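You operate a simulated robot arm through the tools that you are given. There is no shell and no other tool.

The job below is to be done with a simulated robot arm. You get a single attempt, and the scene is never put back.

Task
Boil water in the white handle pan, then move it to the stand.
Fine: pan on the jumbo burner before the flame; knob to HIGH, one push; knob at OFF before the pan moves.

Only the result counts: the job must be done as asked and must still hold three seconds after the hand-in. Knocking over, shifting, dropping, spilling or breaking anything else fails it.

Robot
A 7-joint arm with a two-finger parallel gripper, fixed in place. Base frame: the origin is at the foot of the arm, x ahead of it, y to its left, z up; the work surface is at about z = 850. Readings come in mm, degrees, newtons and seconds.
Its first joint turns from -149.0 to 149.0 degrees. Payload 3.43 kg.
The tool frame sits at the grasp point between the pads (the TCP): z along the fingers, y along the line on which they close. The tips reach 30 mm beyond it. Largest opening 94 mm; finger width 28, thickness 10; the body of the gripper, 50 by 96 mm, starts 55 mm behind the TCP.
Orientation is that of the tool frame in the base frame, as a unit quaternion [x, y, z, w]. With the fingers straight down and closing along the base's y, the tool's x points along the base's -x, its y along +y and its z along -z.

Tools
- The arm moves only by the tool arm_command. Its argument "commands" is a list of rows, each an object (a shift or turn left out is 0, a gripper value left out holds the last) with "jaw": the opening in per cent of the stroke, from 0 (shut) to 100 (fully open); "linear": the shift along the tool's x, y, z in mm, a list of three; "delta_rot": the turn, a rotation vector about the tool's x, y, z in degrees, a list of three. In form: [{"jaw": jaw, "linear": [x, y, z], "delta_rot": [ax, ay, az]}, ...]. A call has 1 to 20 rows; each row shifts and turns the commanded pose from where the row before left it, along the tool's axes as they then stand. Rows are played at 5 a second. More than 50 mm and 8.6 degrees between two rows, or a gripper value outside its range, and nothing of the call is played. A pose out of reach is approached as far as the arm can. The call stops where the force on the tool passes 40 N (or 10 N more than at its start, if that is more) or the arm is blocked; 0.2 s more then pass. Each finger travels about 45 mm/s and halts on what it meets, pressing with about 31 N; the grip force reading is that of the motor and also rises with nothing between the fingers. The clock runs only during rows and for 0.2 s after the last one: add rows that do not move to give the fingers time. The reply holds the time, the measured pose of the TCP, the force on the tool along the base axes, the opening and the grip force, in the units named above and with some noise, with the torque about the TCP (base axes, N m) and any sound that the robot's microphone picked up, and new pictures: "views" is both (left out), scene, wrist or none.
- Cameras (640 x 400 px; columns grow to the right, rows downward): "scene" is fixed at [48.6, -499, 1467.3]; the picture's right is [-0.72, -0.70, 0.00], its down [-0.40, 0.41, -0.82] and it looks along [0.57, -0.59, -0.57] (base axes); focal length 322 px, centre (320, 200). "wrist" rides on the gripper at [76, 14, -103] in the tool frame; the picture's right is [-0.18, 0.98, 0.00], its down [-0.75, -0.14, -0.64] and it looks along [-0.63, -0.12, 0.77] (tool axes); focal length 243 px, centre (320, 200). There is no depth. A picture from a camera that has moved, and an enlarged one, comes with that camera's place and axes in the base frame and with its lens.
- enlarge(camera, box): a new picture of the part [left, top, right, bottom] of that camera's present view, enlarged. It takes no simulated time.
- job_done(): hands the job in; it is judged then, once.

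Places have to be worked out from the pictures, the camera data and where the tool is seen. Open the gripper and draw the arm clear of the work before you hand the job in, unless the task says otherwise.

The tools are called as name(argument=value, ...) on one line, values as JSON. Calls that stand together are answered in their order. arm_command: Moves the arm, as the interface text tells. Its arguments: {"type":"object","properties":{"commands":{"type":"array"},"views":{"type":"string","enum":["both","scene","wrist","none"]}},"required":["commands"]} The other tools are called the same way: enlarge (camera, box) takes an enlarged picture of a part of a camera's view; job_done () hands the job in.

At the start:

```text
time_s: 0.0
tool_pos: [595.7, -787.4, 1179.9]
ee_rot: [0.0, 1.0, 0.001, 0.0]
contact_force: [0.0, -0.8, 0.2]
wrist_torque: [0.01, 0.02, 0.0]
gripper_width: 94.3
finger_force: 0.0
```

scene: 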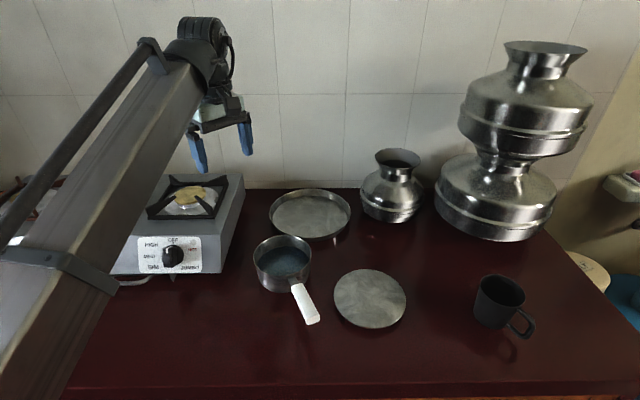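
wrist: 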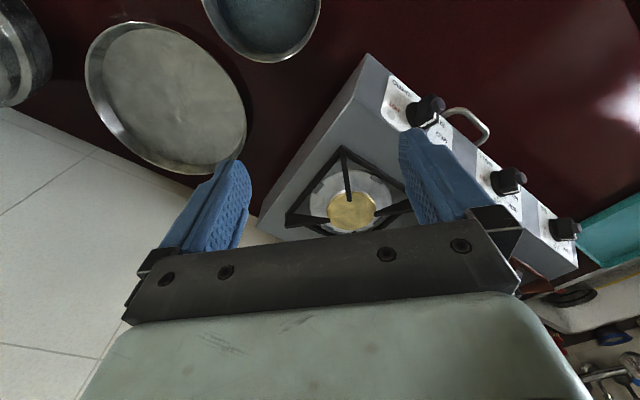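

I'll look closer at the stove, knobs, pan and candidates for the stand before moving anything.

enlarge(camera="scene", box=[100, 160, 260, 290])

enlarge(camera="scene", box=[230, 170, 430, 340])

enlarge(camera="wrist", box=[260, 50, 640, 290])

```text
3.08 times, centred on (180, 225) of scene
camera zoom: at [48.6, -499.0, 1467.3], right [-0.72, -0.7, 0.0], down [-0.4, 0.41, -0.82], along [0.57, -0.59, -0.57], focal length 989 px, centre (751, 123)
```

zoom: 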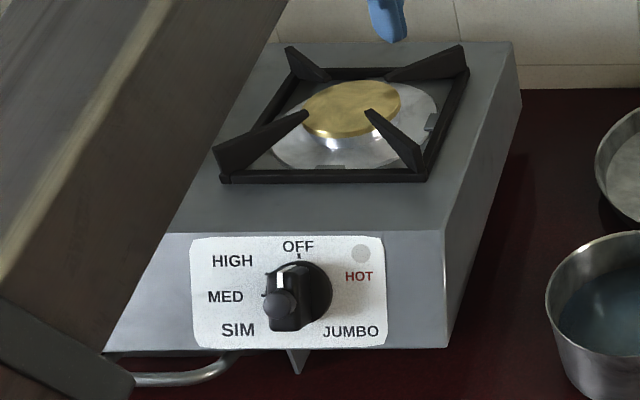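

```text
2.35 times, centred on (330, 255) of scene
camera zoom: at [48.6, -499.0, 1467.3], right [-0.72, -0.7, 0.0], down [-0.4, 0.41, -0.82], along [0.57, -0.59, -0.57], focal length 756 px, centre (296, 71)
```

zoom: 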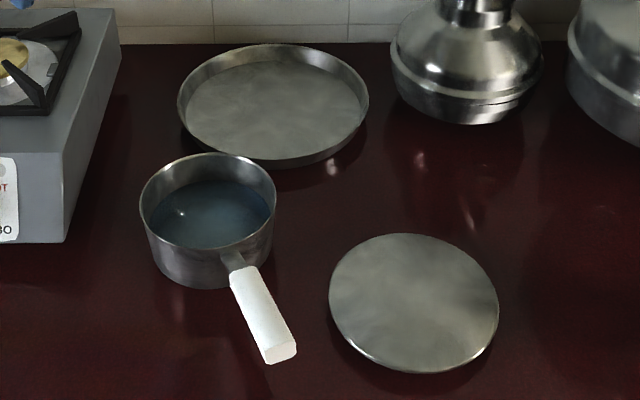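

```text
1.67 times, centred on (450, 170) of wrist
camera zoom: at [520.2, -773.4, 1282.4], right [0.18, 0.98, 0.0], down [0.75, -0.14, 0.64], along [0.63, -0.12, -0.77], focal length 404 px, centre (103, 250)
```

zoom: 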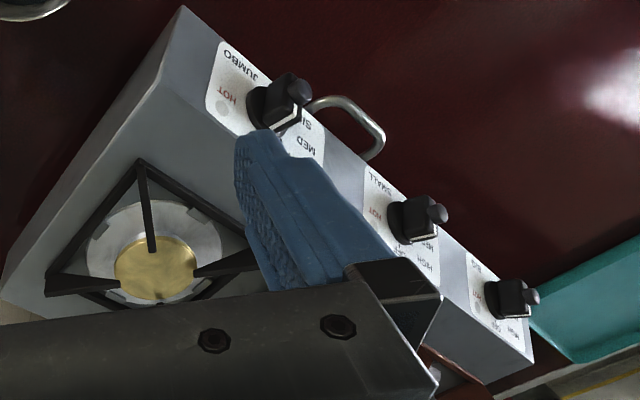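

The stove faces the arm (jumbo burner I put near (804,-773,980), its knob near (675,-652,925)), and the pan centre is near (498,-835). I'll take closer looks at the knob from both cameras and at the flat disc and tray before moving.

enlarge(camera="scene", box=[140, 225, 210, 280])

enlarge(camera="wrist", box=[375, 60, 475, 160])

enlarge(camera="scene", box=[240, 220, 330, 330])

enlarge(camera="scene", box=[320, 255, 420, 340])

```text
7.27 times, centred on (175, 252) of scene
camera zoom: at [48.6, -499.0, 1467.3], right [-0.72, -0.7, 0.0], down [-0.4, 0.41, -0.82], along [0.57, -0.59, -0.57], focal length 2338 px, centre (1374, -182)
```

zoom: 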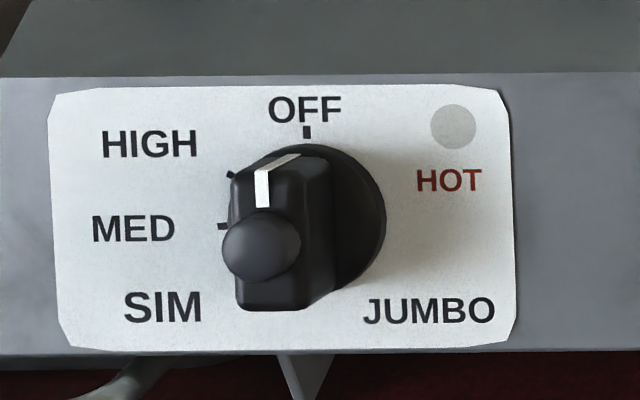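

```text
4.00 times, centred on (425, 110) of wrist
camera zoom: at [520.2, -773.4, 1282.4], right [0.18, 0.98, 0.0], down [0.75, -0.14, 0.64], along [0.63, -0.12, -0.77], focal length 970 px, centre (-100, 560)
```

zoom: 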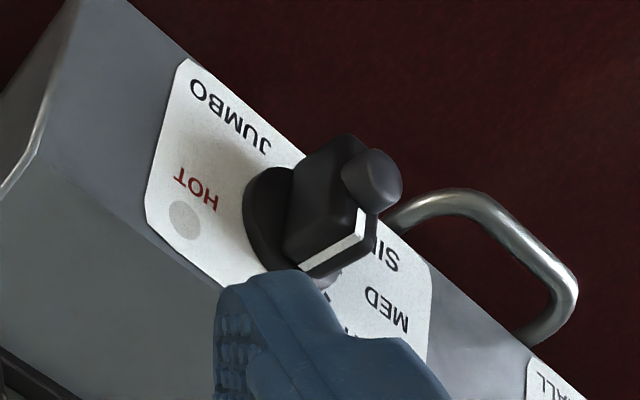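

```text
3.64 times, centred on (285, 275) of scene
camera zoom: at [48.6, -499.0, 1467.3], right [-0.72, -0.7, 0.0], down [-0.4, 0.41, -0.82], along [0.57, -0.59, -0.57], focal length 1169 px, centre (447, -73)
```

zoom: 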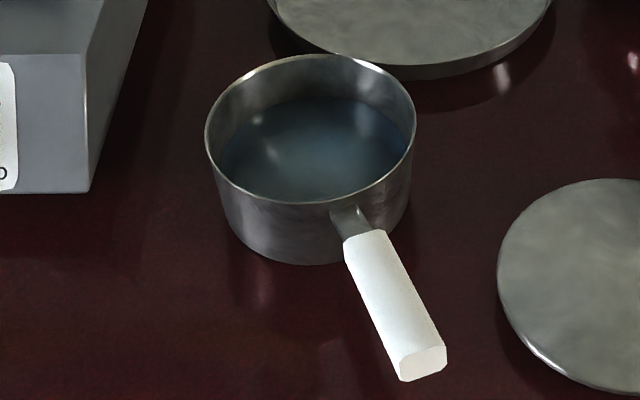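

```text
4.71 times, centred on (370, 298) of scene
camera zoom: at [48.6, -499.0, 1467.3], right [-0.72, -0.7, 0.0], down [-0.4, 0.41, -0.82], along [0.57, -0.59, -0.57], focal length 1513 px, centre (85, -259)
```

zoom: 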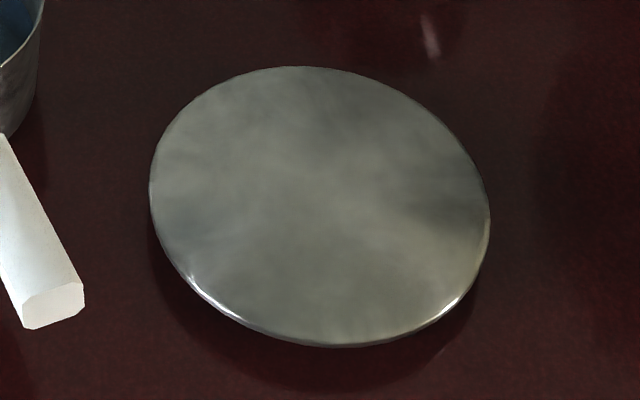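

The stove panel comes out at 45° yaw, sloping back about 27°, with the jumbo knob near (686,-654,919); HIGH is about 60° anticlockwise from OFF. I'll first draw the tool back from above the stove at the present height, then test turning the wrist.

arm_command(commands=[{"linear": [28, 36, 0]}, {"linear": [28, 36, 0]}, {"linear": [28, 36, 0]}, {"linear": [28, 36, 0]}, {"linear": [28, 36, 0]}, {"linear": [28, 36, 0]}])

```text
time_s: 1.4
tool_pos: [435.8, -584.8, 1143.7]
ee_rot: [-0.001, 1.0, -0.008, 0.005]
contact_force: [-0.2, -0.3, 0.7]
wrist_torque: [0.05, 0.03, 0.03]
gripper_width: 93.9
finger_force: 0.1
out of reach, approached as far as the arm can: row 4, 5, 6
camera wrist: at [357.9, -569.3, 1244.7], right [0.18, 0.98, -0.01], down [0.75, -0.13, 0.65], along [0.64, -0.13, -0.76], focal length 243 px, centre (320, 200)
```

scene: 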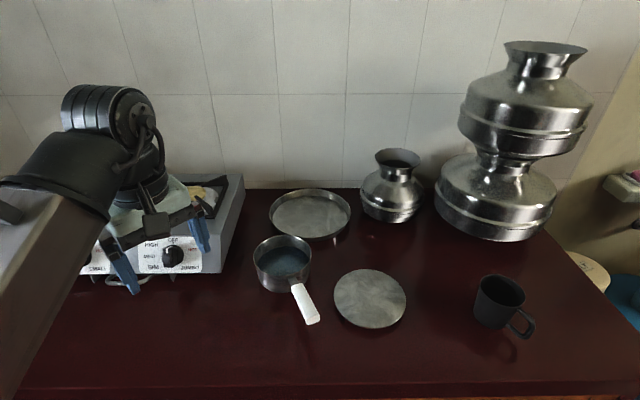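
wrist: 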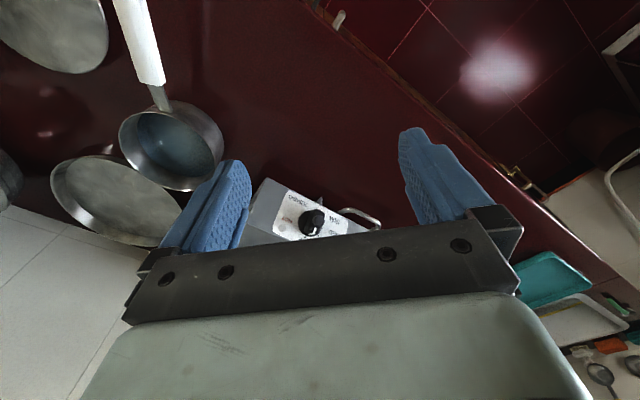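

Rows 4–6 were limited by the arm (too close in at this height). I'll drop a little and go back out slightly, then turn the wrist about the vertical to see which way it has room.

arm_command(commands=[{"linear": [-10, -15, 20]}, {"linear": [-10, -15, 20]}, {"delta_rot": [0, 0, -8.5]}, {"delta_rot": [0, 0, -8.5]}, {"delta_rot": [0, 0, -8.5]}, {"delta_rot": [0, 0, -8.5]}, {"delta_rot": [0, 0, -8.5]}, {"delta_rot": [0, 0, -8.5]}])

```text
time_s: 3.2
tool_pos: [458.3, -616.3, 1103.5]
ee_rot: [-0.432, 0.902, 0.0, 0.0]
contact_force: [0.5, 0.2, 0.4]
wrist_torque: [-0.03, 0.01, 0.05]
gripper_width: 93.9
finger_force: 0.0
camera wrist: at [398.7, -667.1, 1206.3], right [-0.65, 0.76, 0.0], down [0.58, 0.5, 0.64], along [0.49, 0.42, -0.77], focal length 243 px, centre (320, 200)
```

scene: 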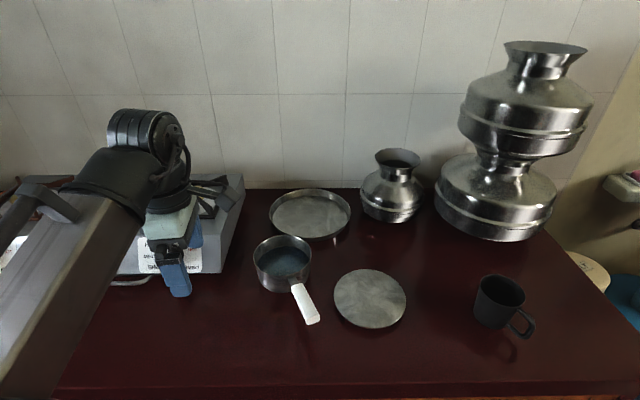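
wrist: 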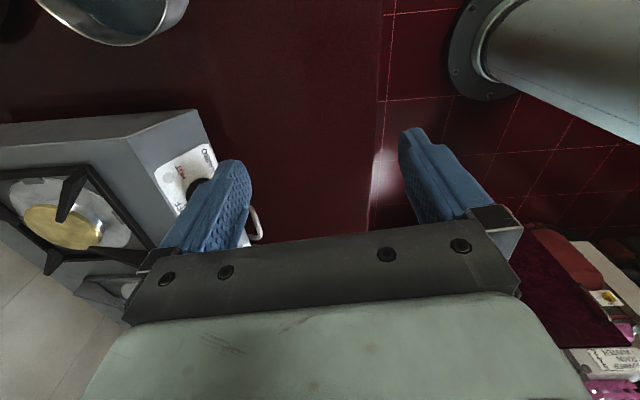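

The turn works this way (tool x now at azimuth -129°). I'll keep turning about 102° more so the camera ends up on the outer side.

arm_command(commands=[{"delta_rot": [0, 0, -8.5]}, {"delta_rot": [0, 0, -8.5]}, {"delta_rot": [0, 0, -8.5]}, {"delta_rot": [0, 0, -8.5]}, {"delta_rot": [0, 0, -8.5]}, {"delta_rot": [0, 0, -8.5]}, {"delta_rot": [0, 0, -8.5]}, {"delta_rot": [0, 0, -8.5]}, {"delta_rot": [0, 0, -8.5]}, {"delta_rot": [0, 0, -8.5]}])

```text
time_s: 5.4
tool_pos: [458.0, -616.6, 1103.9]
ee_rot: [0.849, -0.529, 0.0, 0.001]
contact_force: [0.1, 0.0, 0.5]
wrist_torque: [0.0, 0.0, 0.0]
gripper_width: 94.0
finger_force: 0.0
out of reach, approached as far as the arm can: row 8, 9, 10
camera wrist: at [479.4, -691.5, 1206.5], right [-0.96, -0.27, 0.0], down [-0.2, 0.74, 0.64], along [-0.17, 0.62, -0.77], focal length 243 px, centre (320, 200)
```

scene: 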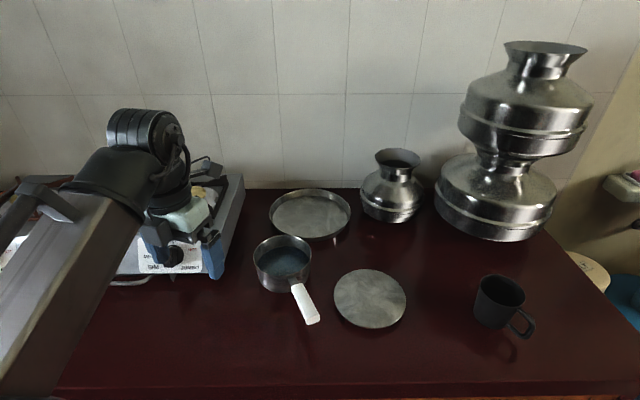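
wrist: 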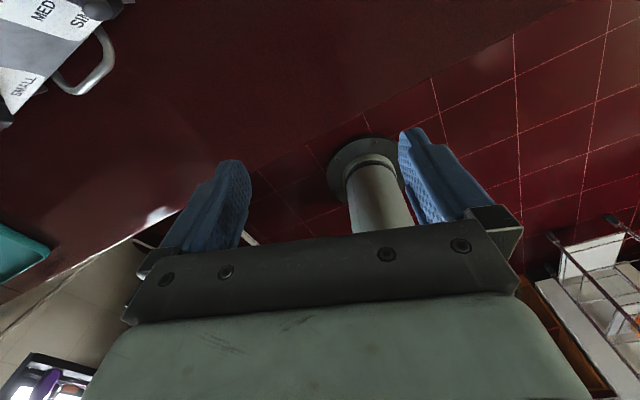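

The wrist stops near tool-x azimuth -64°, so x-outward (camera on top) isn't available; x pointing back toward the robot is its natural side. I'll turn back to azimuth ~160° and move over the pan's handle for a measuring view.

arm_command(commands=[{"delta_rot": [0, 0, 8.5]}, {"delta_rot": [0, 0, 8.5]}, {"delta_rot": [0, 0, 8.5]}, {"delta_rot": [0, 0, 8.5]}, {"delta_rot": [0, 0, 8.5]}, {"delta_rot": [0, 0, 8.5]}, {"delta_rot": [0, 0, 8.5]}, {"delta_rot": [0, 0, 8.5]}, {"delta_rot": [0, 0, 8.5]}, {"delta_rot": [0, 0, 8.5]}, {"delta_rot": [0, 0, 8.5]}, {"delta_rot": [0, 0, 8.5]}, {"delta_rot": [0, 0, 8.5]}, {"delta_rot": [0, 0, 8.5]}, {"delta_rot": [0, 0, 8.5]}, {"delta_rot": [0, 0, 8.5]}, {"linear": [1, -46, 0]}, {"linear": [1, -46, 0]}, {"linear": [1, -46, 0]}, {"linear": [1, -46, 0]}])

```text
time_s: 9.6
tool_pos: [391.1, -792.2, 1100.9]
ee_rot: [0.173, 0.985, 0.001, 0.0]
contact_force: [0.1, 1.4, -0.1]
wrist_torque: [-0.02, 0.01, -0.03]
gripper_width: 93.9
finger_force: 0.0
camera wrist: at [324.6, -752.7, 1203.4], right [0.51, 0.86, 0.0], down [0.66, -0.39, 0.64], along [0.55, -0.33, -0.77], focal length 243 px, centre (320, 200)
```

scene: 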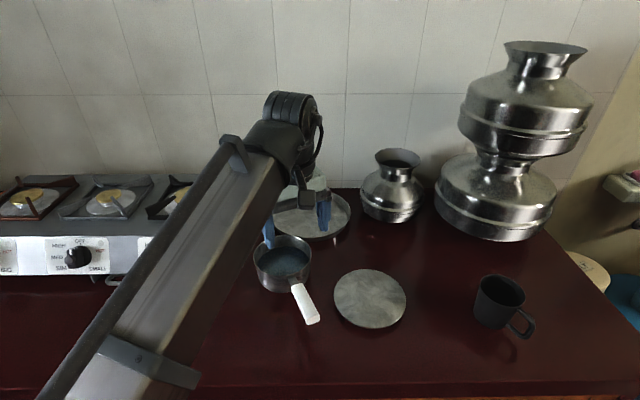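
wrist: 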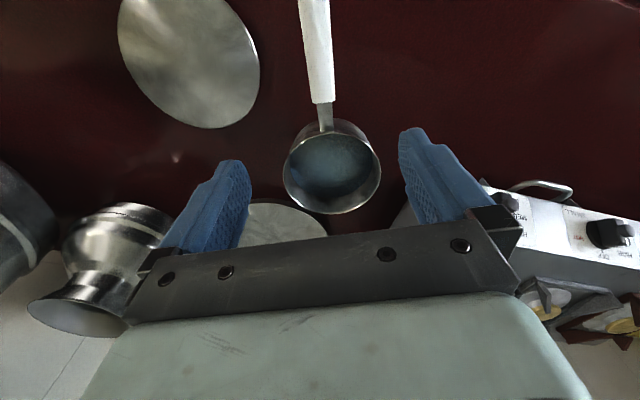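

Good view of pan and handle. I'll enlarge it to measure handle height, direction and pan centre.

enlarge(camera="wrist", box=[260, 0, 400, 220])

enlarge(camera="wrist", box=[100, 0, 280, 140])

enlarge(camera="wrist", box=[480, 160, 640, 340])

```text
1.82 times, centred on (330, 110) of wrist
camera zoom: at [324.6, -752.7, 1203.4], right [0.51, 0.86, 0.0], down [0.66, -0.39, 0.64], along [0.55, -0.33, -0.77], focal length 441 px, centre (302, 364)
```

zoom: 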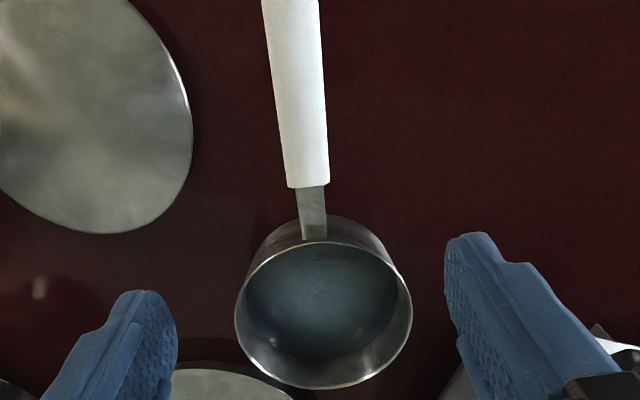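

```text
2.86 times, centred on (190, 70) of wrist
camera zoom: at [324.6, -752.7, 1203.4], right [0.51, 0.86, 0.0], down [0.66, -0.39, 0.64], along [0.55, -0.33, -0.77], focal length 693 px, centre (691, 571)
```

zoom: 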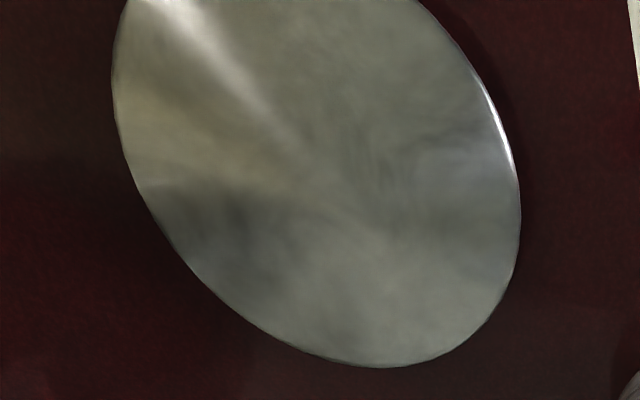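

```text
2.22 times, centred on (560, 250) of wrist
camera zoom: at [324.6, -752.7, 1203.4], right [0.51, 0.86, 0.0], down [0.66, -0.39, 0.64], along [0.55, -0.33, -0.77], focal length 539 px, centre (-213, 89)
```

zoom: 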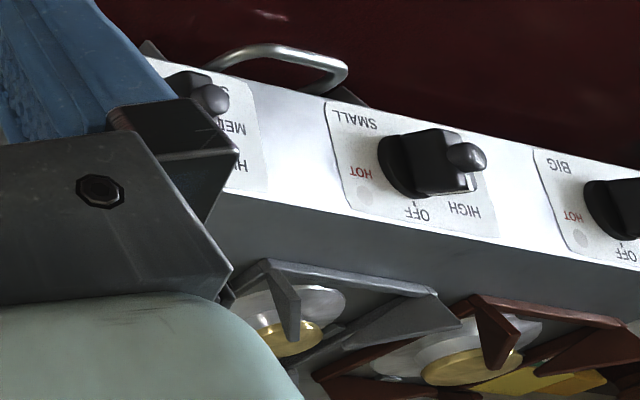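

Measured: pan centre ≈ (503,-838), rim z ≈ 912, handle azimuth ≈ 157° with its white part starting ~108 mm from the centre at z ≈ 920 and rising slightly. The flat disc top is only at z ≈ 858, centre ≈ (297,-922). I'll pitch the tool 45° along the handle at this height to test the wrist and look horizontally.

arm_command(commands=[{"delta_rot": [0, 0, 3]}, {"delta_rot": [0, -7.5, 0]}, {"delta_rot": [0, -7.5, 0]}, {"delta_rot": [0, -7.5, 0]}, {"delta_rot": [0, -7.5, 0]}, {"delta_rot": [0, -7.5, 0]}, {"delta_rot": [0, -7.5, 0]}, {}])

```text
time_s: 11.4
tool_pos: [389.3, -788.0, 1104.0]
ee_rot: [0.182, 0.905, -0.076, 0.376]
contact_force: [0.1, 0.6, -0.2]
wrist_torque: [0.0, -0.02, -0.02]
gripper_width: 93.9
finger_force: 0.0
camera wrist: at [279.6, -725.6, 1122.4], right [0.5, 0.85, 0.13], down [0.02, -0.16, 0.99], along [0.86, -0.49, -0.09], focal length 243 px, centre (320, 200)
```

scene: 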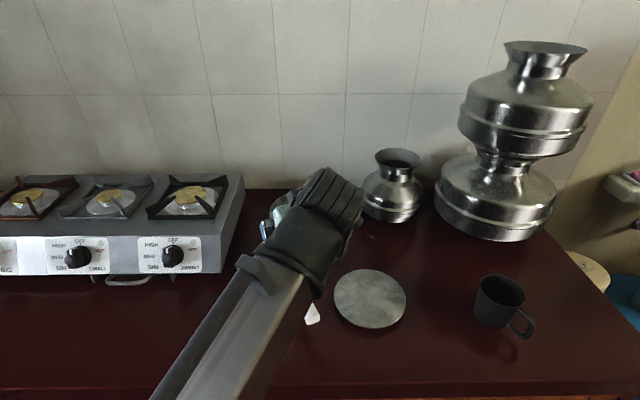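
wrist: 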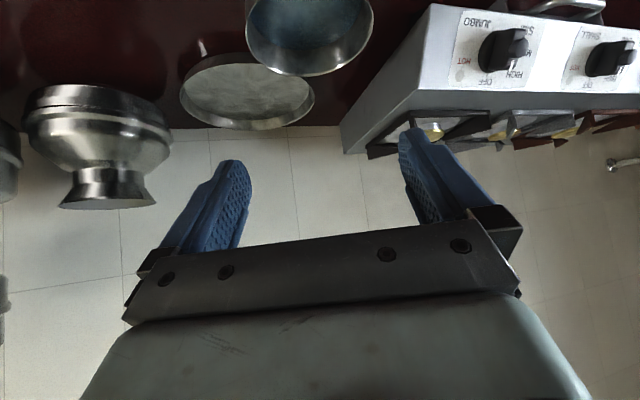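

The 45° pitch is reachable and level (tool z azimuth -22.8°). I'll zoom in on the knobs and the disc from here.

enlarge(camera="wrist", box=[430, 0, 570, 100])

enlarge(camera="scene", box=[300, 250, 430, 340])

enlarge(camera="scene", box=[40, 165, 250, 290])

```text
4.00 times, centred on (500, 50) of wrist
camera zoom: at [279.6, -725.6, 1122.4], right [0.5, 0.85, 0.13], down [0.02, -0.16, 0.99], along [0.86, -0.49, -0.09], focal length 970 px, centre (-400, 800)
```

zoom: 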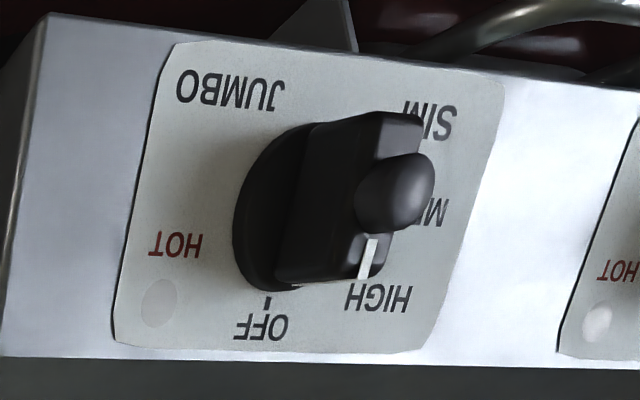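

```text
4.44 times, centred on (365, 295) of scene
camera zoom: at [48.6, -499.0, 1467.3], right [-0.72, -0.7, 0.0], down [-0.4, 0.41, -0.82], along [0.57, -0.59, -0.57], focal length 1429 px, centre (120, -222)
```

zoom: 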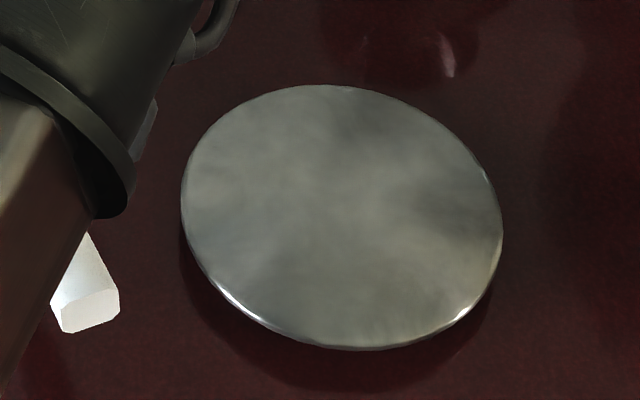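

```text
3.05 times, centred on (145, 228) of scene
camera zoom: at [48.6, -499.0, 1467.3], right [-0.72, -0.7, 0.0], down [-0.4, 0.41, -0.82], along [0.57, -0.59, -0.57], focal length 980 px, centre (853, 116)
```

zoom: 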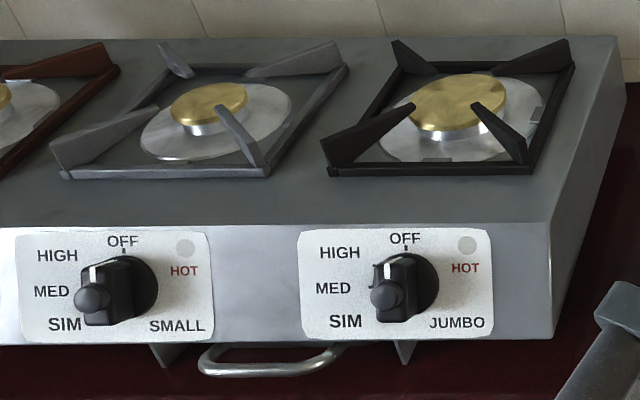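

Knob confirmed near (686,-654,919) with HIGH at about 58–60°. Now I descend with open jaws toward the handle, stopping ~65 mm above the grasp height to check alignment.

arm_command(commands=[{"jaw": 100, "linear": [30, -0.5, 26.5]}, {"linear": [30, -0.5, 26.5]}, {"linear": [30, -0.5, 26.5]}, {}])

```text
time_s: 12.4
tool_pos: [383.1, -785.3, 986.0]
ee_rot: [0.184, 0.905, -0.076, 0.376]
contact_force: [-0.2, -0.3, 0.0]
wrist_torque: [0.01, 0.01, 0.02]
gripper_width: 93.9
finger_force: 0.1
camera wrist: at [272.7, -723.5, 1004.3], right [0.5, 0.85, 0.13], down [0.02, -0.16, 0.99], along [0.86, -0.49, -0.1], focal length 243 px, centre (320, 200)
```

scene: 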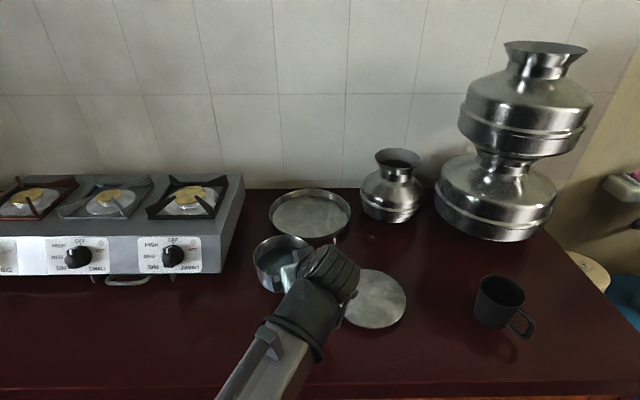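
wrist: 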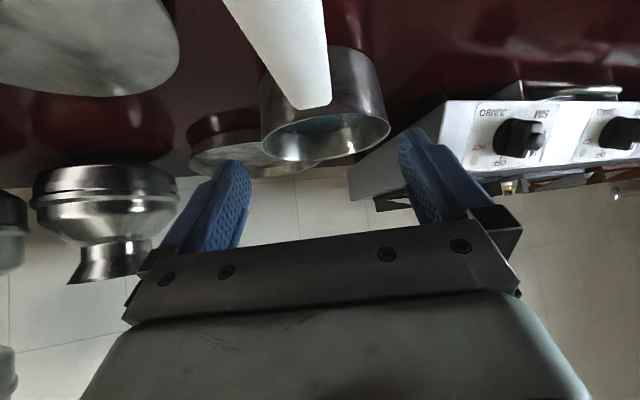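

The handle sits well centred between the fingers (lateral offset ~1.5 mm); its inner end top is near (402,-795,928), pan centre (502,-837). I'll descend the last 66 mm and look before closing.

arm_command(commands=[{"linear": [15.6, -0.5, 15.5]}, {"linear": [15.6, -0.5, 15.5]}, {"linear": [15.6, -0.5, 15.5]}, {}])

enlarge(camera="wrist", box=[180, 0, 460, 240])

```text
time_s: 13.4
tool_pos: [383.2, -788.8, 919.7]
ee_rot: [0.185, 0.905, -0.077, 0.376]
contact_force: [-1.1, -0.1, 1.7]
wrist_torque: [0.08, 0.09, 0.01]
gripper_width: 94.0
finger_force: 0.0
camera wrist: at [272.8, -727.2, 937.3], right [0.5, 0.85, 0.13], down [0.02, -0.16, 0.99], along [0.86, -0.49, -0.1], focal length 243 px, centre (320, 200)
```

scene: 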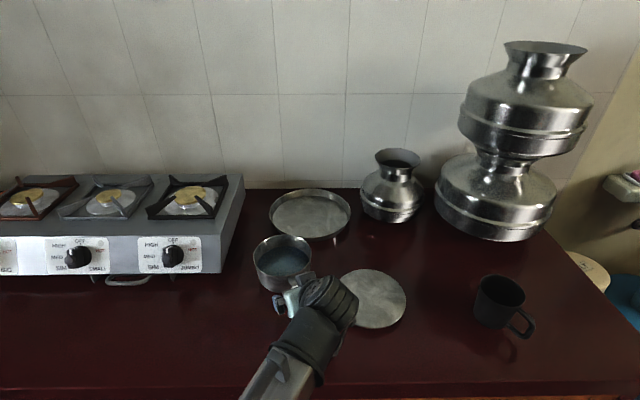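
wrist: 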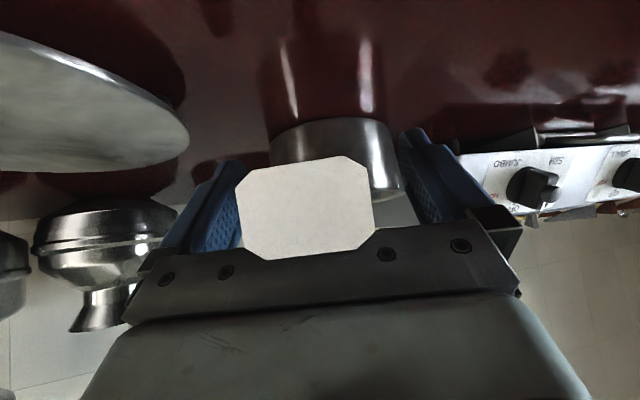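

```text
1.67 times, centred on (320, 120) of wrist
camera zoom: at [272.8, -727.2, 937.3], right [0.5, 0.85, 0.13], down [0.02, -0.16, 0.99], along [0.86, -0.49, -0.1], focal length 404 px, centre (320, 333)
```

zoom: 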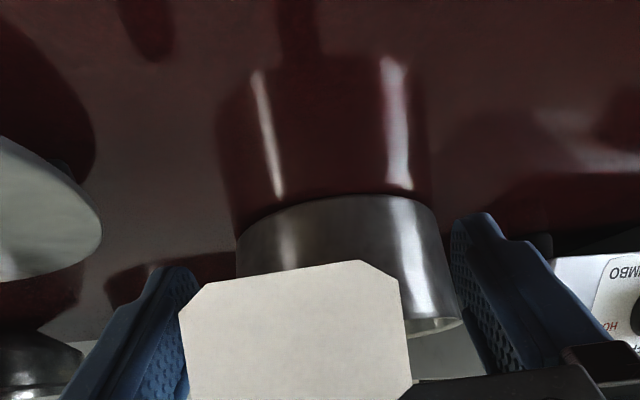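

The handle end (centre ≈ (310,-751,934)) shows the handle rising ~9°, so the gripper body's lower edge is nearly touching it. I'll steepen the tool by 8.5° about the TCP for clearance, then close on the handle.

arm_command(commands=[{"delta_rot": [0, 4.25, 0]}, {"delta_rot": [0, 4.25, 0]}, {}, {"jaw": 0}, {}, {}, {}, {}, {}, {}])

```text
time_s: 15.6
tool_pos: [383.0, -787.5, 919.4]
ee_rot: [0.188, 0.931, -0.061, 0.307]
contact_force: [-1.4, 4.2, 0.9]
wrist_torque: [0.06, -0.02, 0.36]
gripper_width: 30.6
finger_force: 31.1
camera wrist: at [276.4, -728.0, 955.5], right [0.52, 0.85, 0.11], down [0.15, -0.22, 0.96], along [0.84, -0.48, -0.24], focal length 243 px, centre (320, 200)
```

scene: 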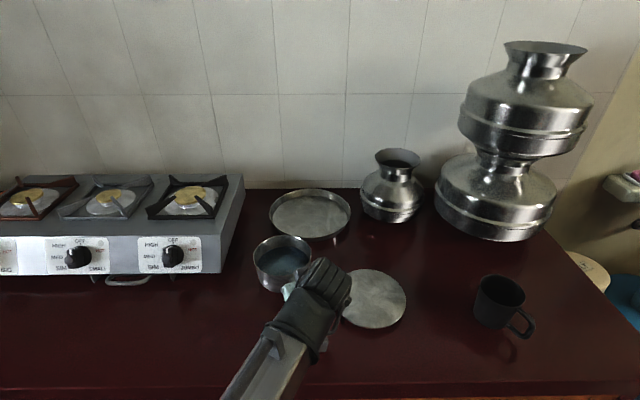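
wrist: 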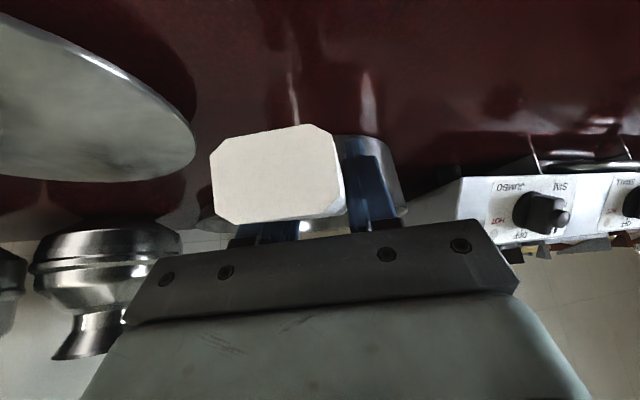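

Grip holds at 30.6 mm with 31 N. I'll lift just 6 mm first to see the weight, the torque and whether the pan pitches.

arm_command(commands=[{"linear": [-1.2, 0, -1.6]}, {"linear": [-1.2, 0, -1.6]}, {"linear": [-1.2, 0, -1.6]}, {}, {}])

enlarge(camera="scene", box=[240, 220, 340, 310])

```text
time_s: 16.8
tool_pos: [383.1, -788.1, 925.0]
ee_rot: [0.189, 0.931, -0.062, 0.307]
contact_force: [-0.1, -0.7, -8.9]
wrist_torque: [0.31, 0.82, 0.01]
gripper_width: 30.4
finger_force: 31.5
camera wrist: at [276.1, -727.8, 961.2], right [0.52, 0.85, 0.11], down [0.15, -0.22, 0.96], along [0.84, -0.48, -0.24], focal length 243 px, centre (320, 200)
```

scene: 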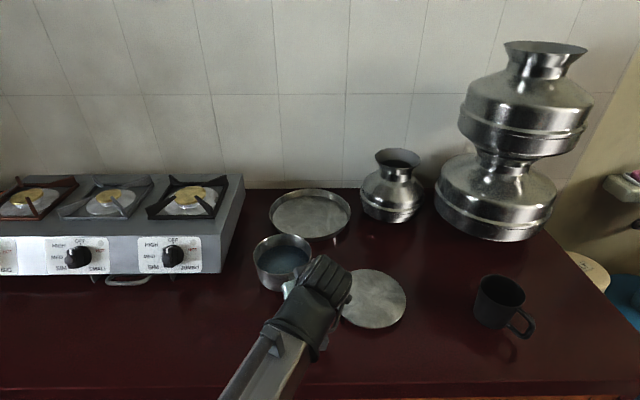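
wrist: 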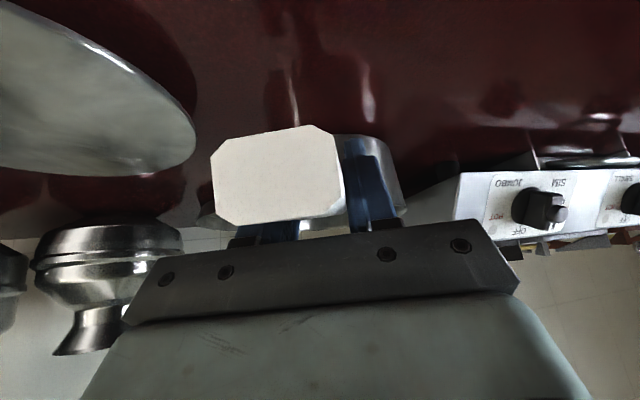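

```text
4.44 times, centred on (290, 265) of scene
camera zoom: at [48.6, -499.0, 1467.3], right [-0.72, -0.7, 0.0], down [-0.4, 0.41, -0.82], along [0.57, -0.59, -0.57], focal length 1429 px, centre (453, -89)
```

zoom: 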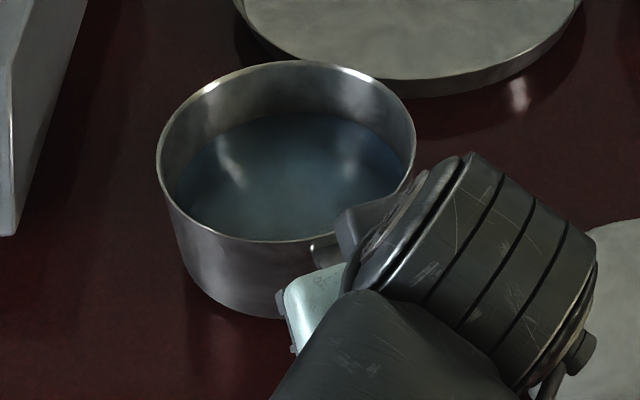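

The pan is clear (8.9 N, torque 0.88 N·m) and the handle has not slipped in the jaws. I'll lift another 152 mm smoothly so the base clears the stove grate.

arm_command(commands=[{"linear": [-3, 0, -4]}, {"linear": [-6, 0, -8]}, {"linear": [-9, 0, -12.1]}, {"linear": [-12, 0, -16.2]}, {"linear": [-12, 0, -16.2]}, {"linear": [-12, 0, -16.2]}, {"linear": [-12, 0, -16.2]}, {"linear": [-12, 0, -16.2]}, {"linear": [-9, 0, -12.1]}, {"linear": [-3, 0, -4]}, {}])

```text
time_s: 19.2
tool_pos: [385.6, -789.2, 1074.8]
ee_rot: [0.189, 0.931, -0.062, 0.307]
contact_force: [0.6, -0.7, -9.0]
wrist_torque: [0.32, 0.82, 0.0]
gripper_width: 30.5
finger_force: 30.8
camera wrist: at [277.6, -729.0, 1112.0], right [0.52, 0.85, 0.11], down [0.15, -0.22, 0.96], along [0.84, -0.48, -0.24], focal length 243 px, centre (320, 200)
```

scene: 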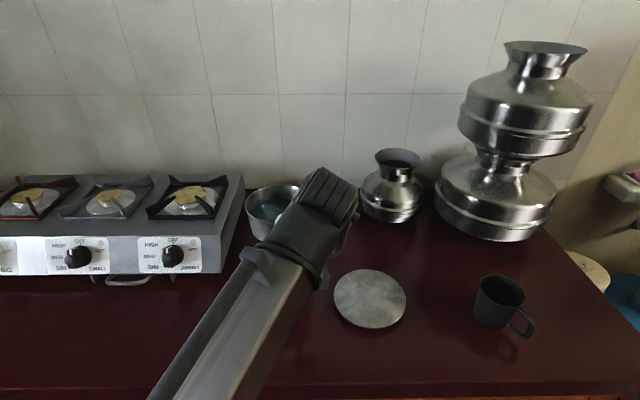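
wrist: 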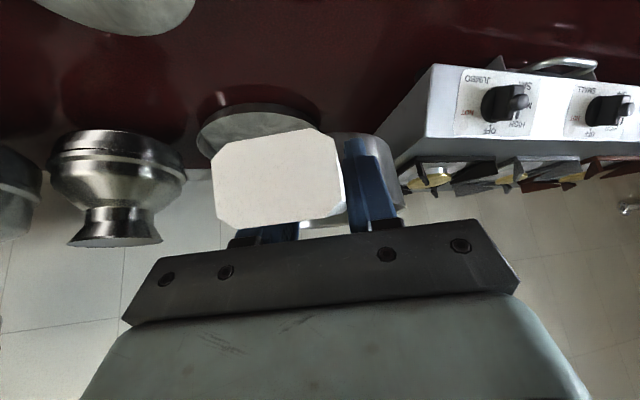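

Steady carry. Keeping the handle azimuth as it is, the pan centre over the burner needs TCP ≈ (684,-724). I'll rise 15 mm more and go about two-thirds of the way, then check.

arm_command(commands=[{"linear": [-3, 0, -4]}, {"linear": [-5.9, 0, -8.1]}, {"linear": [-6.6, 5.8, 4.9]}, {"linear": [-13.1, 11.5, 9.7]}, {"linear": [-16.4, 14.4, 12.1]}, {"linear": [-16.4, 14.4, 12.1]}, {"linear": [-16.4, 14.4, 12.1]}, {"linear": [-16.4, 14.4, 12.1]}, {"linear": [-16.4, 14.4, 12.1]}, {"linear": [-16.4, 14.4, 12.1]}, {"linear": [-13.1, 11.5, 9.7]}, {}])

```text
time_s: 21.8
tool_pos: [579.6, -744.2, 1090.8]
ee_rot: [0.19, 0.93, -0.063, 0.307]
contact_force: [-0.5, -0.3, -9.1]
wrist_torque: [0.34, 0.86, 0.02]
gripper_width: 30.1
finger_force: 31.5
camera wrist: at [472.8, -684.2, 1127.0], right [0.52, 0.85, 0.11], down [0.15, -0.22, 0.96], along [0.84, -0.48, -0.24], focal length 243 px, centre (320, 200)
```

scene: 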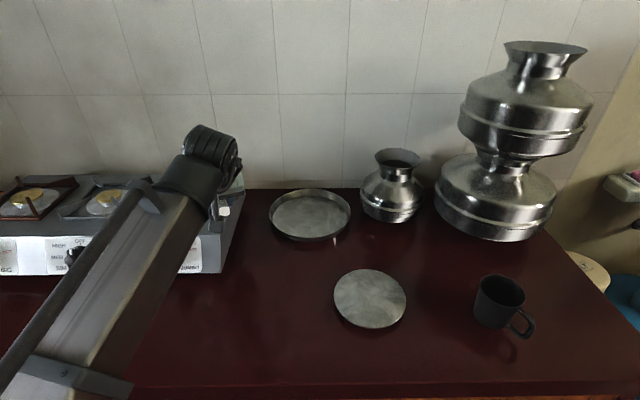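
wrist: 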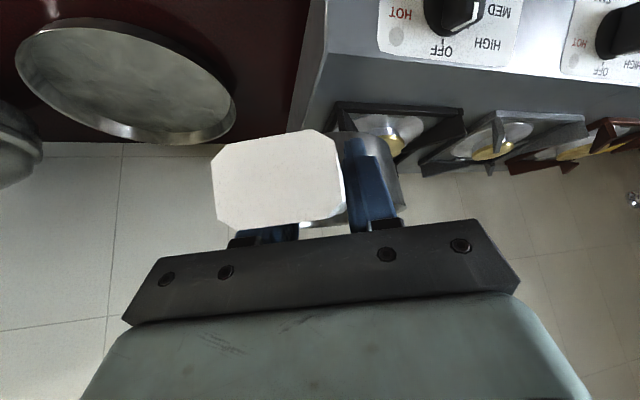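

Still level and steady. I'll cover the remaining ~107 mm to place the pan centre over the burner, keeping the height.

arm_command(commands=[{"linear": [-10.7, 8.9, 7.9]}, {"linear": [-14.3, 11.9, 10.5]}, {"linear": [-14.3, 11.9, 10.5]}, {"linear": [-14.3, 11.9, 10.5]}, {"linear": [-10.7, 8.9, 7.9]}, {"linear": [-7, 6, 5.4]}, {}])

enlarge(camera="wrist", box=[260, 60, 480, 240])

enlarge(camera="scene", box=[100, 120, 280, 290])

```text
time_s: 23.4
tool_pos: [685.7, -726.6, 1089.6]
ee_rot: [0.189, 0.931, -0.062, 0.307]
contact_force: [0.8, 0.0, -8.9]
wrist_torque: [0.34, 0.84, 0.01]
gripper_width: 30.3
finger_force: 30.5
camera wrist: at [577.8, -665.7, 1127.8], right [0.52, 0.85, 0.11], down [0.15, -0.22, 0.96], along [0.84, -0.48, -0.24], focal length 243 px, centre (320, 200)
```

scene: 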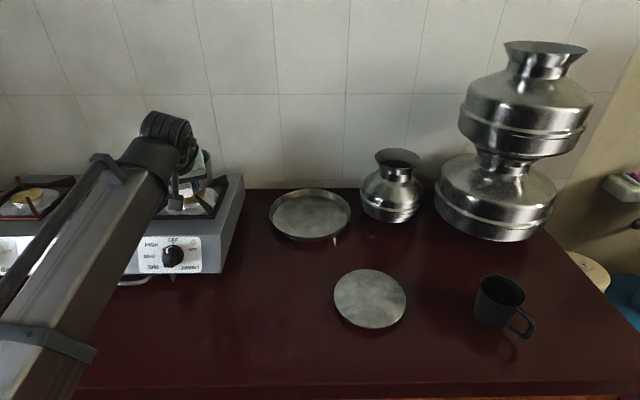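
wrist: 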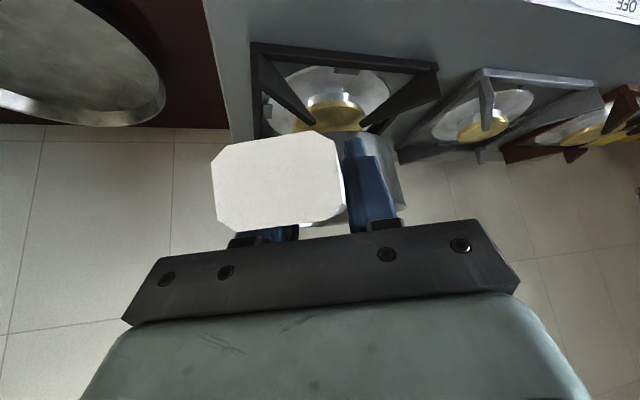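

```text
2.22 times, centred on (370, 150) of wrist
camera zoom: at [577.8, -665.7, 1127.8], right [0.52, 0.85, 0.11], down [0.15, -0.22, 0.96], along [0.84, -0.48, -0.24], focal length 539 px, centre (209, 311)
```

zoom: 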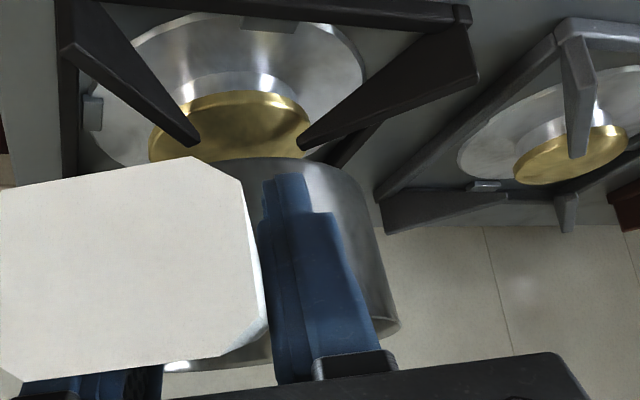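

```text
2.35 times, centred on (190, 205) of scene
camera zoom: at [48.6, -499.0, 1467.3], right [-0.72, -0.7, 0.0], down [-0.4, 0.41, -0.82], along [0.57, -0.59, -0.57], focal length 756 px, centre (626, 188)
```

zoom: 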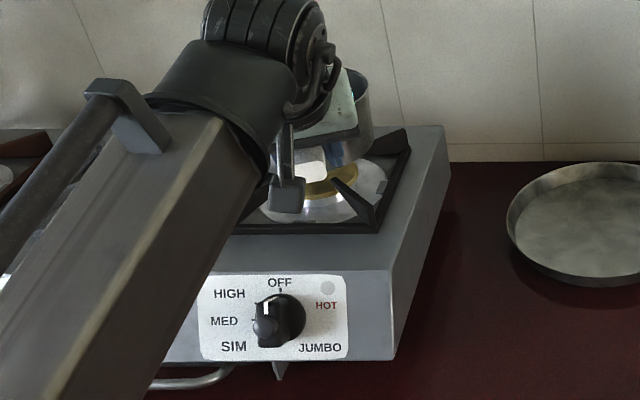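

The pan is centred within ~3 mm of the burner per both cameras (pan ≈ (805,-776), burner ≈ (804,-773.5)). I'll nudge the correction and lower 16 mm, then finish in small steps watching the weight come off.

arm_command(commands=[{"linear": [1.6, 2.3, -1.2]}, {"linear": [2.4, 0, 3.2]}, {"linear": [2.4, 0, 3.2]}, {"linear": [2.4, 0, 3.2]}, {"linear": [2.4, 0, 3.2]}, {}], views="wrist")

enlarge(camera="wrist", box=[260, 60, 480, 240])

```text
time_s: 24.8
tool_pos: [682.7, -721.7, 1074.2]
ee_rot: [0.191, 0.93, -0.063, 0.307]
contact_force: [0.6, 0.4, -8.7]
wrist_torque: [0.37, 0.78, -0.02]
gripper_width: 30.3
finger_force: 31.2
camera wrist: at [575.9, -662.6, 1110.9], right [0.52, 0.85, 0.11], down [0.15, -0.22, 0.96], along [0.84, -0.48, -0.24], focal length 243 px, centre (320, 200)
```

wrist: 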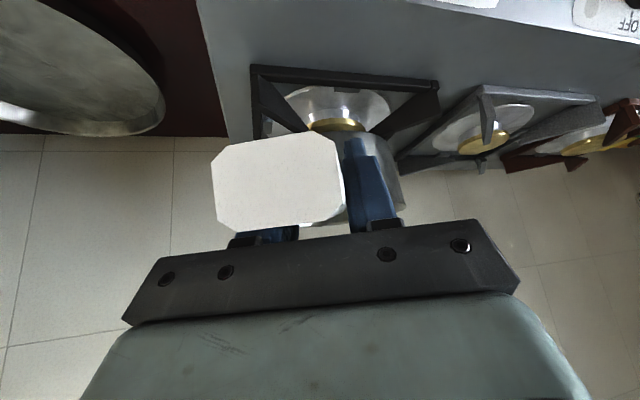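

```text
2.22 times, centred on (370, 150) of wrist
camera zoom: at [575.9, -662.6, 1110.9], right [0.52, 0.85, 0.11], down [0.15, -0.22, 0.96], along [0.84, -0.48, -0.24], focal length 539 px, centre (209, 311)
```

zoom: 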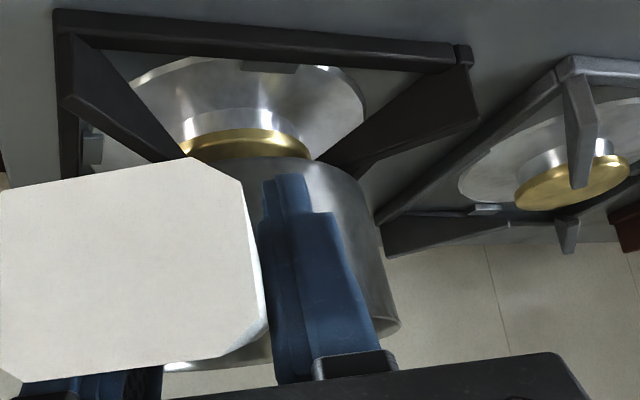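

Still hanging free (‑8.7 N), base ≈ 1005. I'll lower in 2 mm steps, 8 mm total, watching the force.

arm_command(commands=[{"linear": [1.2, 0, 1.6]}, {"linear": [1.2, 0, 1.6]}, {"linear": [1.2, 0, 1.6]}, {"linear": [1.2, 0, 1.6]}, {}], views="wrist")

```text
time_s: 26.0
tool_pos: [682.2, -722.3, 1066.5]
ee_rot: [0.189, 0.93, -0.063, 0.308]
contact_force: [-3.1, 1.5, 3.8]
wrist_torque: [-0.35, -0.97, 0.05]
gripper_width: 30.5
finger_force: 30.4
camera wrist: at [574.7, -661.6, 1103.6], right [0.52, 0.85, 0.11], down [0.15, -0.22, 0.96], along [0.84, -0.49, -0.24], focal length 243 px, centre (320, 200)
```

wrist: 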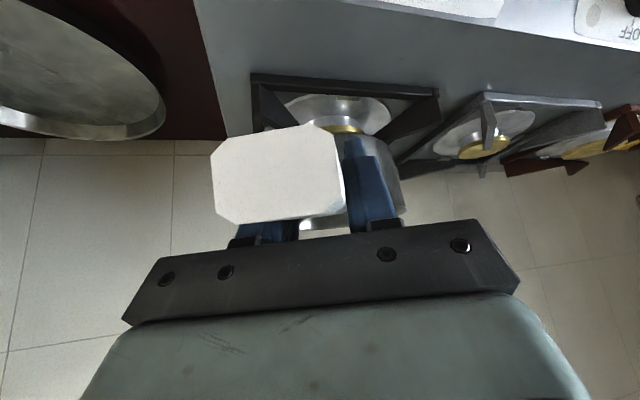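

The pan has landed (weight off, slight over-press of ~4 N and the torque reversed). I'll back up 1.5 mm to relax before opening.

arm_command(commands=[{"linear": [-0.9, 0, -1.2]}, {}, {}], views="wrist")

```text
time_s: 26.8
tool_pos: [681.4, -722.5, 1067.1]
ee_rot: [0.19, 0.931, -0.063, 0.306]
contact_force: [0.4, -0.3, -8.3]
wrist_torque: [0.3, 0.8, 0.0]
gripper_width: 30.3
finger_force: 31.5
camera wrist: at [574.9, -661.9, 1104.9], right [0.52, 0.85, 0.11], down [0.15, -0.22, 0.96], along [0.84, -0.48, -0.24], focal length 243 px, centre (320, 200)
```

wrist: 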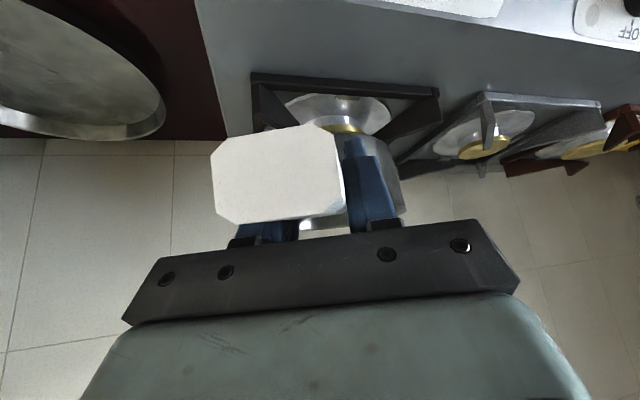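

Raising 1.5 mm lifted it again, so contact is right here. I'll lower in sub-millimetre steps to find the balanced touch-down.

arm_command(commands=[{"linear": [0.3, 0, 0.4]}, {}], views="none")

arm_command(commands=[{"linear": [0.3, 0, 0.4]}, {}], views="none")

```text
time_s: 27.4
tool_pos: [681.6, -722.1, 1067.0]
ee_rot: [0.189, 0.931, -0.062, 0.307]
contact_force: [0.8, 0.1, -7.8]
wrist_torque: [0.34, 0.78, 0.03]
gripper_width: 30.5
finger_force: 31.6
```

```text
time_s: 28.0
tool_pos: [681.7, -723.2, 1066.7]
ee_rot: [0.19, 0.931, -0.063, 0.307]
contact_force: [-0.9, -0.3, -5.2]
wrist_torque: [0.22, 0.31, 0.02]
gripper_width: 30.5
finger_force: 30.7
```

Weight is transferring (‑5.2 N now). One more half-millimetre and I check.

arm_command(commands=[{"linear": [0.3, 0, 0.4]}, {}])

enlarge(camera="wrist", box=[240, 60, 460, 240])

```text
time_s: 28.6
tool_pos: [682.4, -721.0, 1066.0]
ee_rot: [0.189, 0.93, -0.062, 0.308]
contact_force: [-2.0, -2.5, -1.6]
wrist_torque: [-0.17, -0.36, -0.4]
gripper_width: 30.2
finger_force: 30.9
camera wrist: at [575.4, -661.6, 1103.8], right [0.52, 0.85, 0.11], down [0.15, -0.22, 0.96], along [0.84, -0.49, -0.24], focal length 243 px, centre (320, 200)
```

scene: 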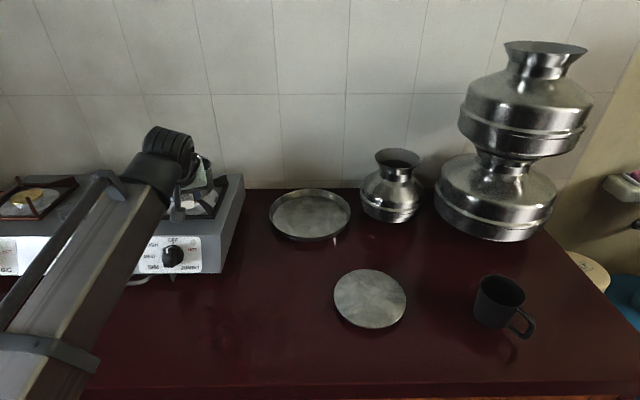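
wrist: 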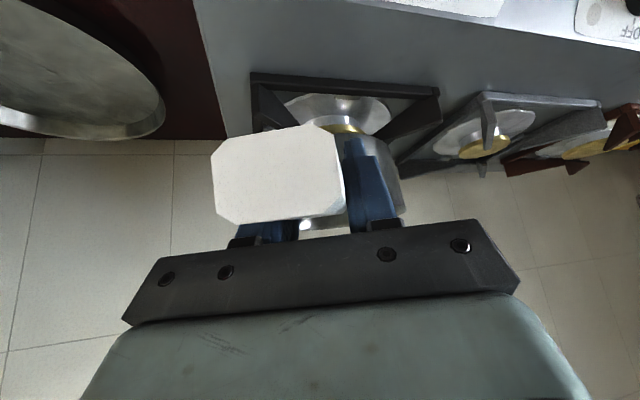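

```text
2.22 times, centred on (350, 150) of wrist
camera zoom: at [575.4, -661.6, 1103.8], right [0.52, 0.85, 0.11], down [0.15, -0.22, 0.96], along [0.84, -0.49, -0.24], focal length 539 px, centre (253, 311)
```

zoom: 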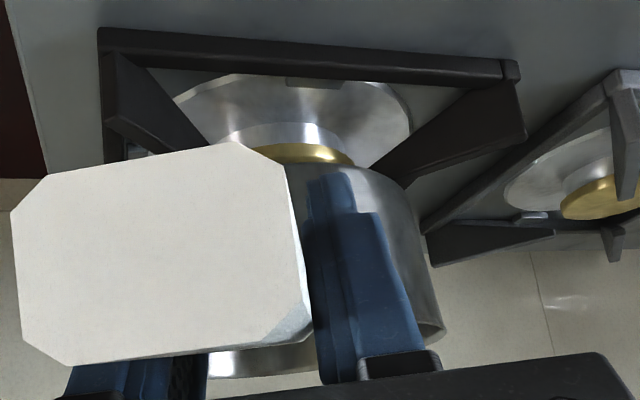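

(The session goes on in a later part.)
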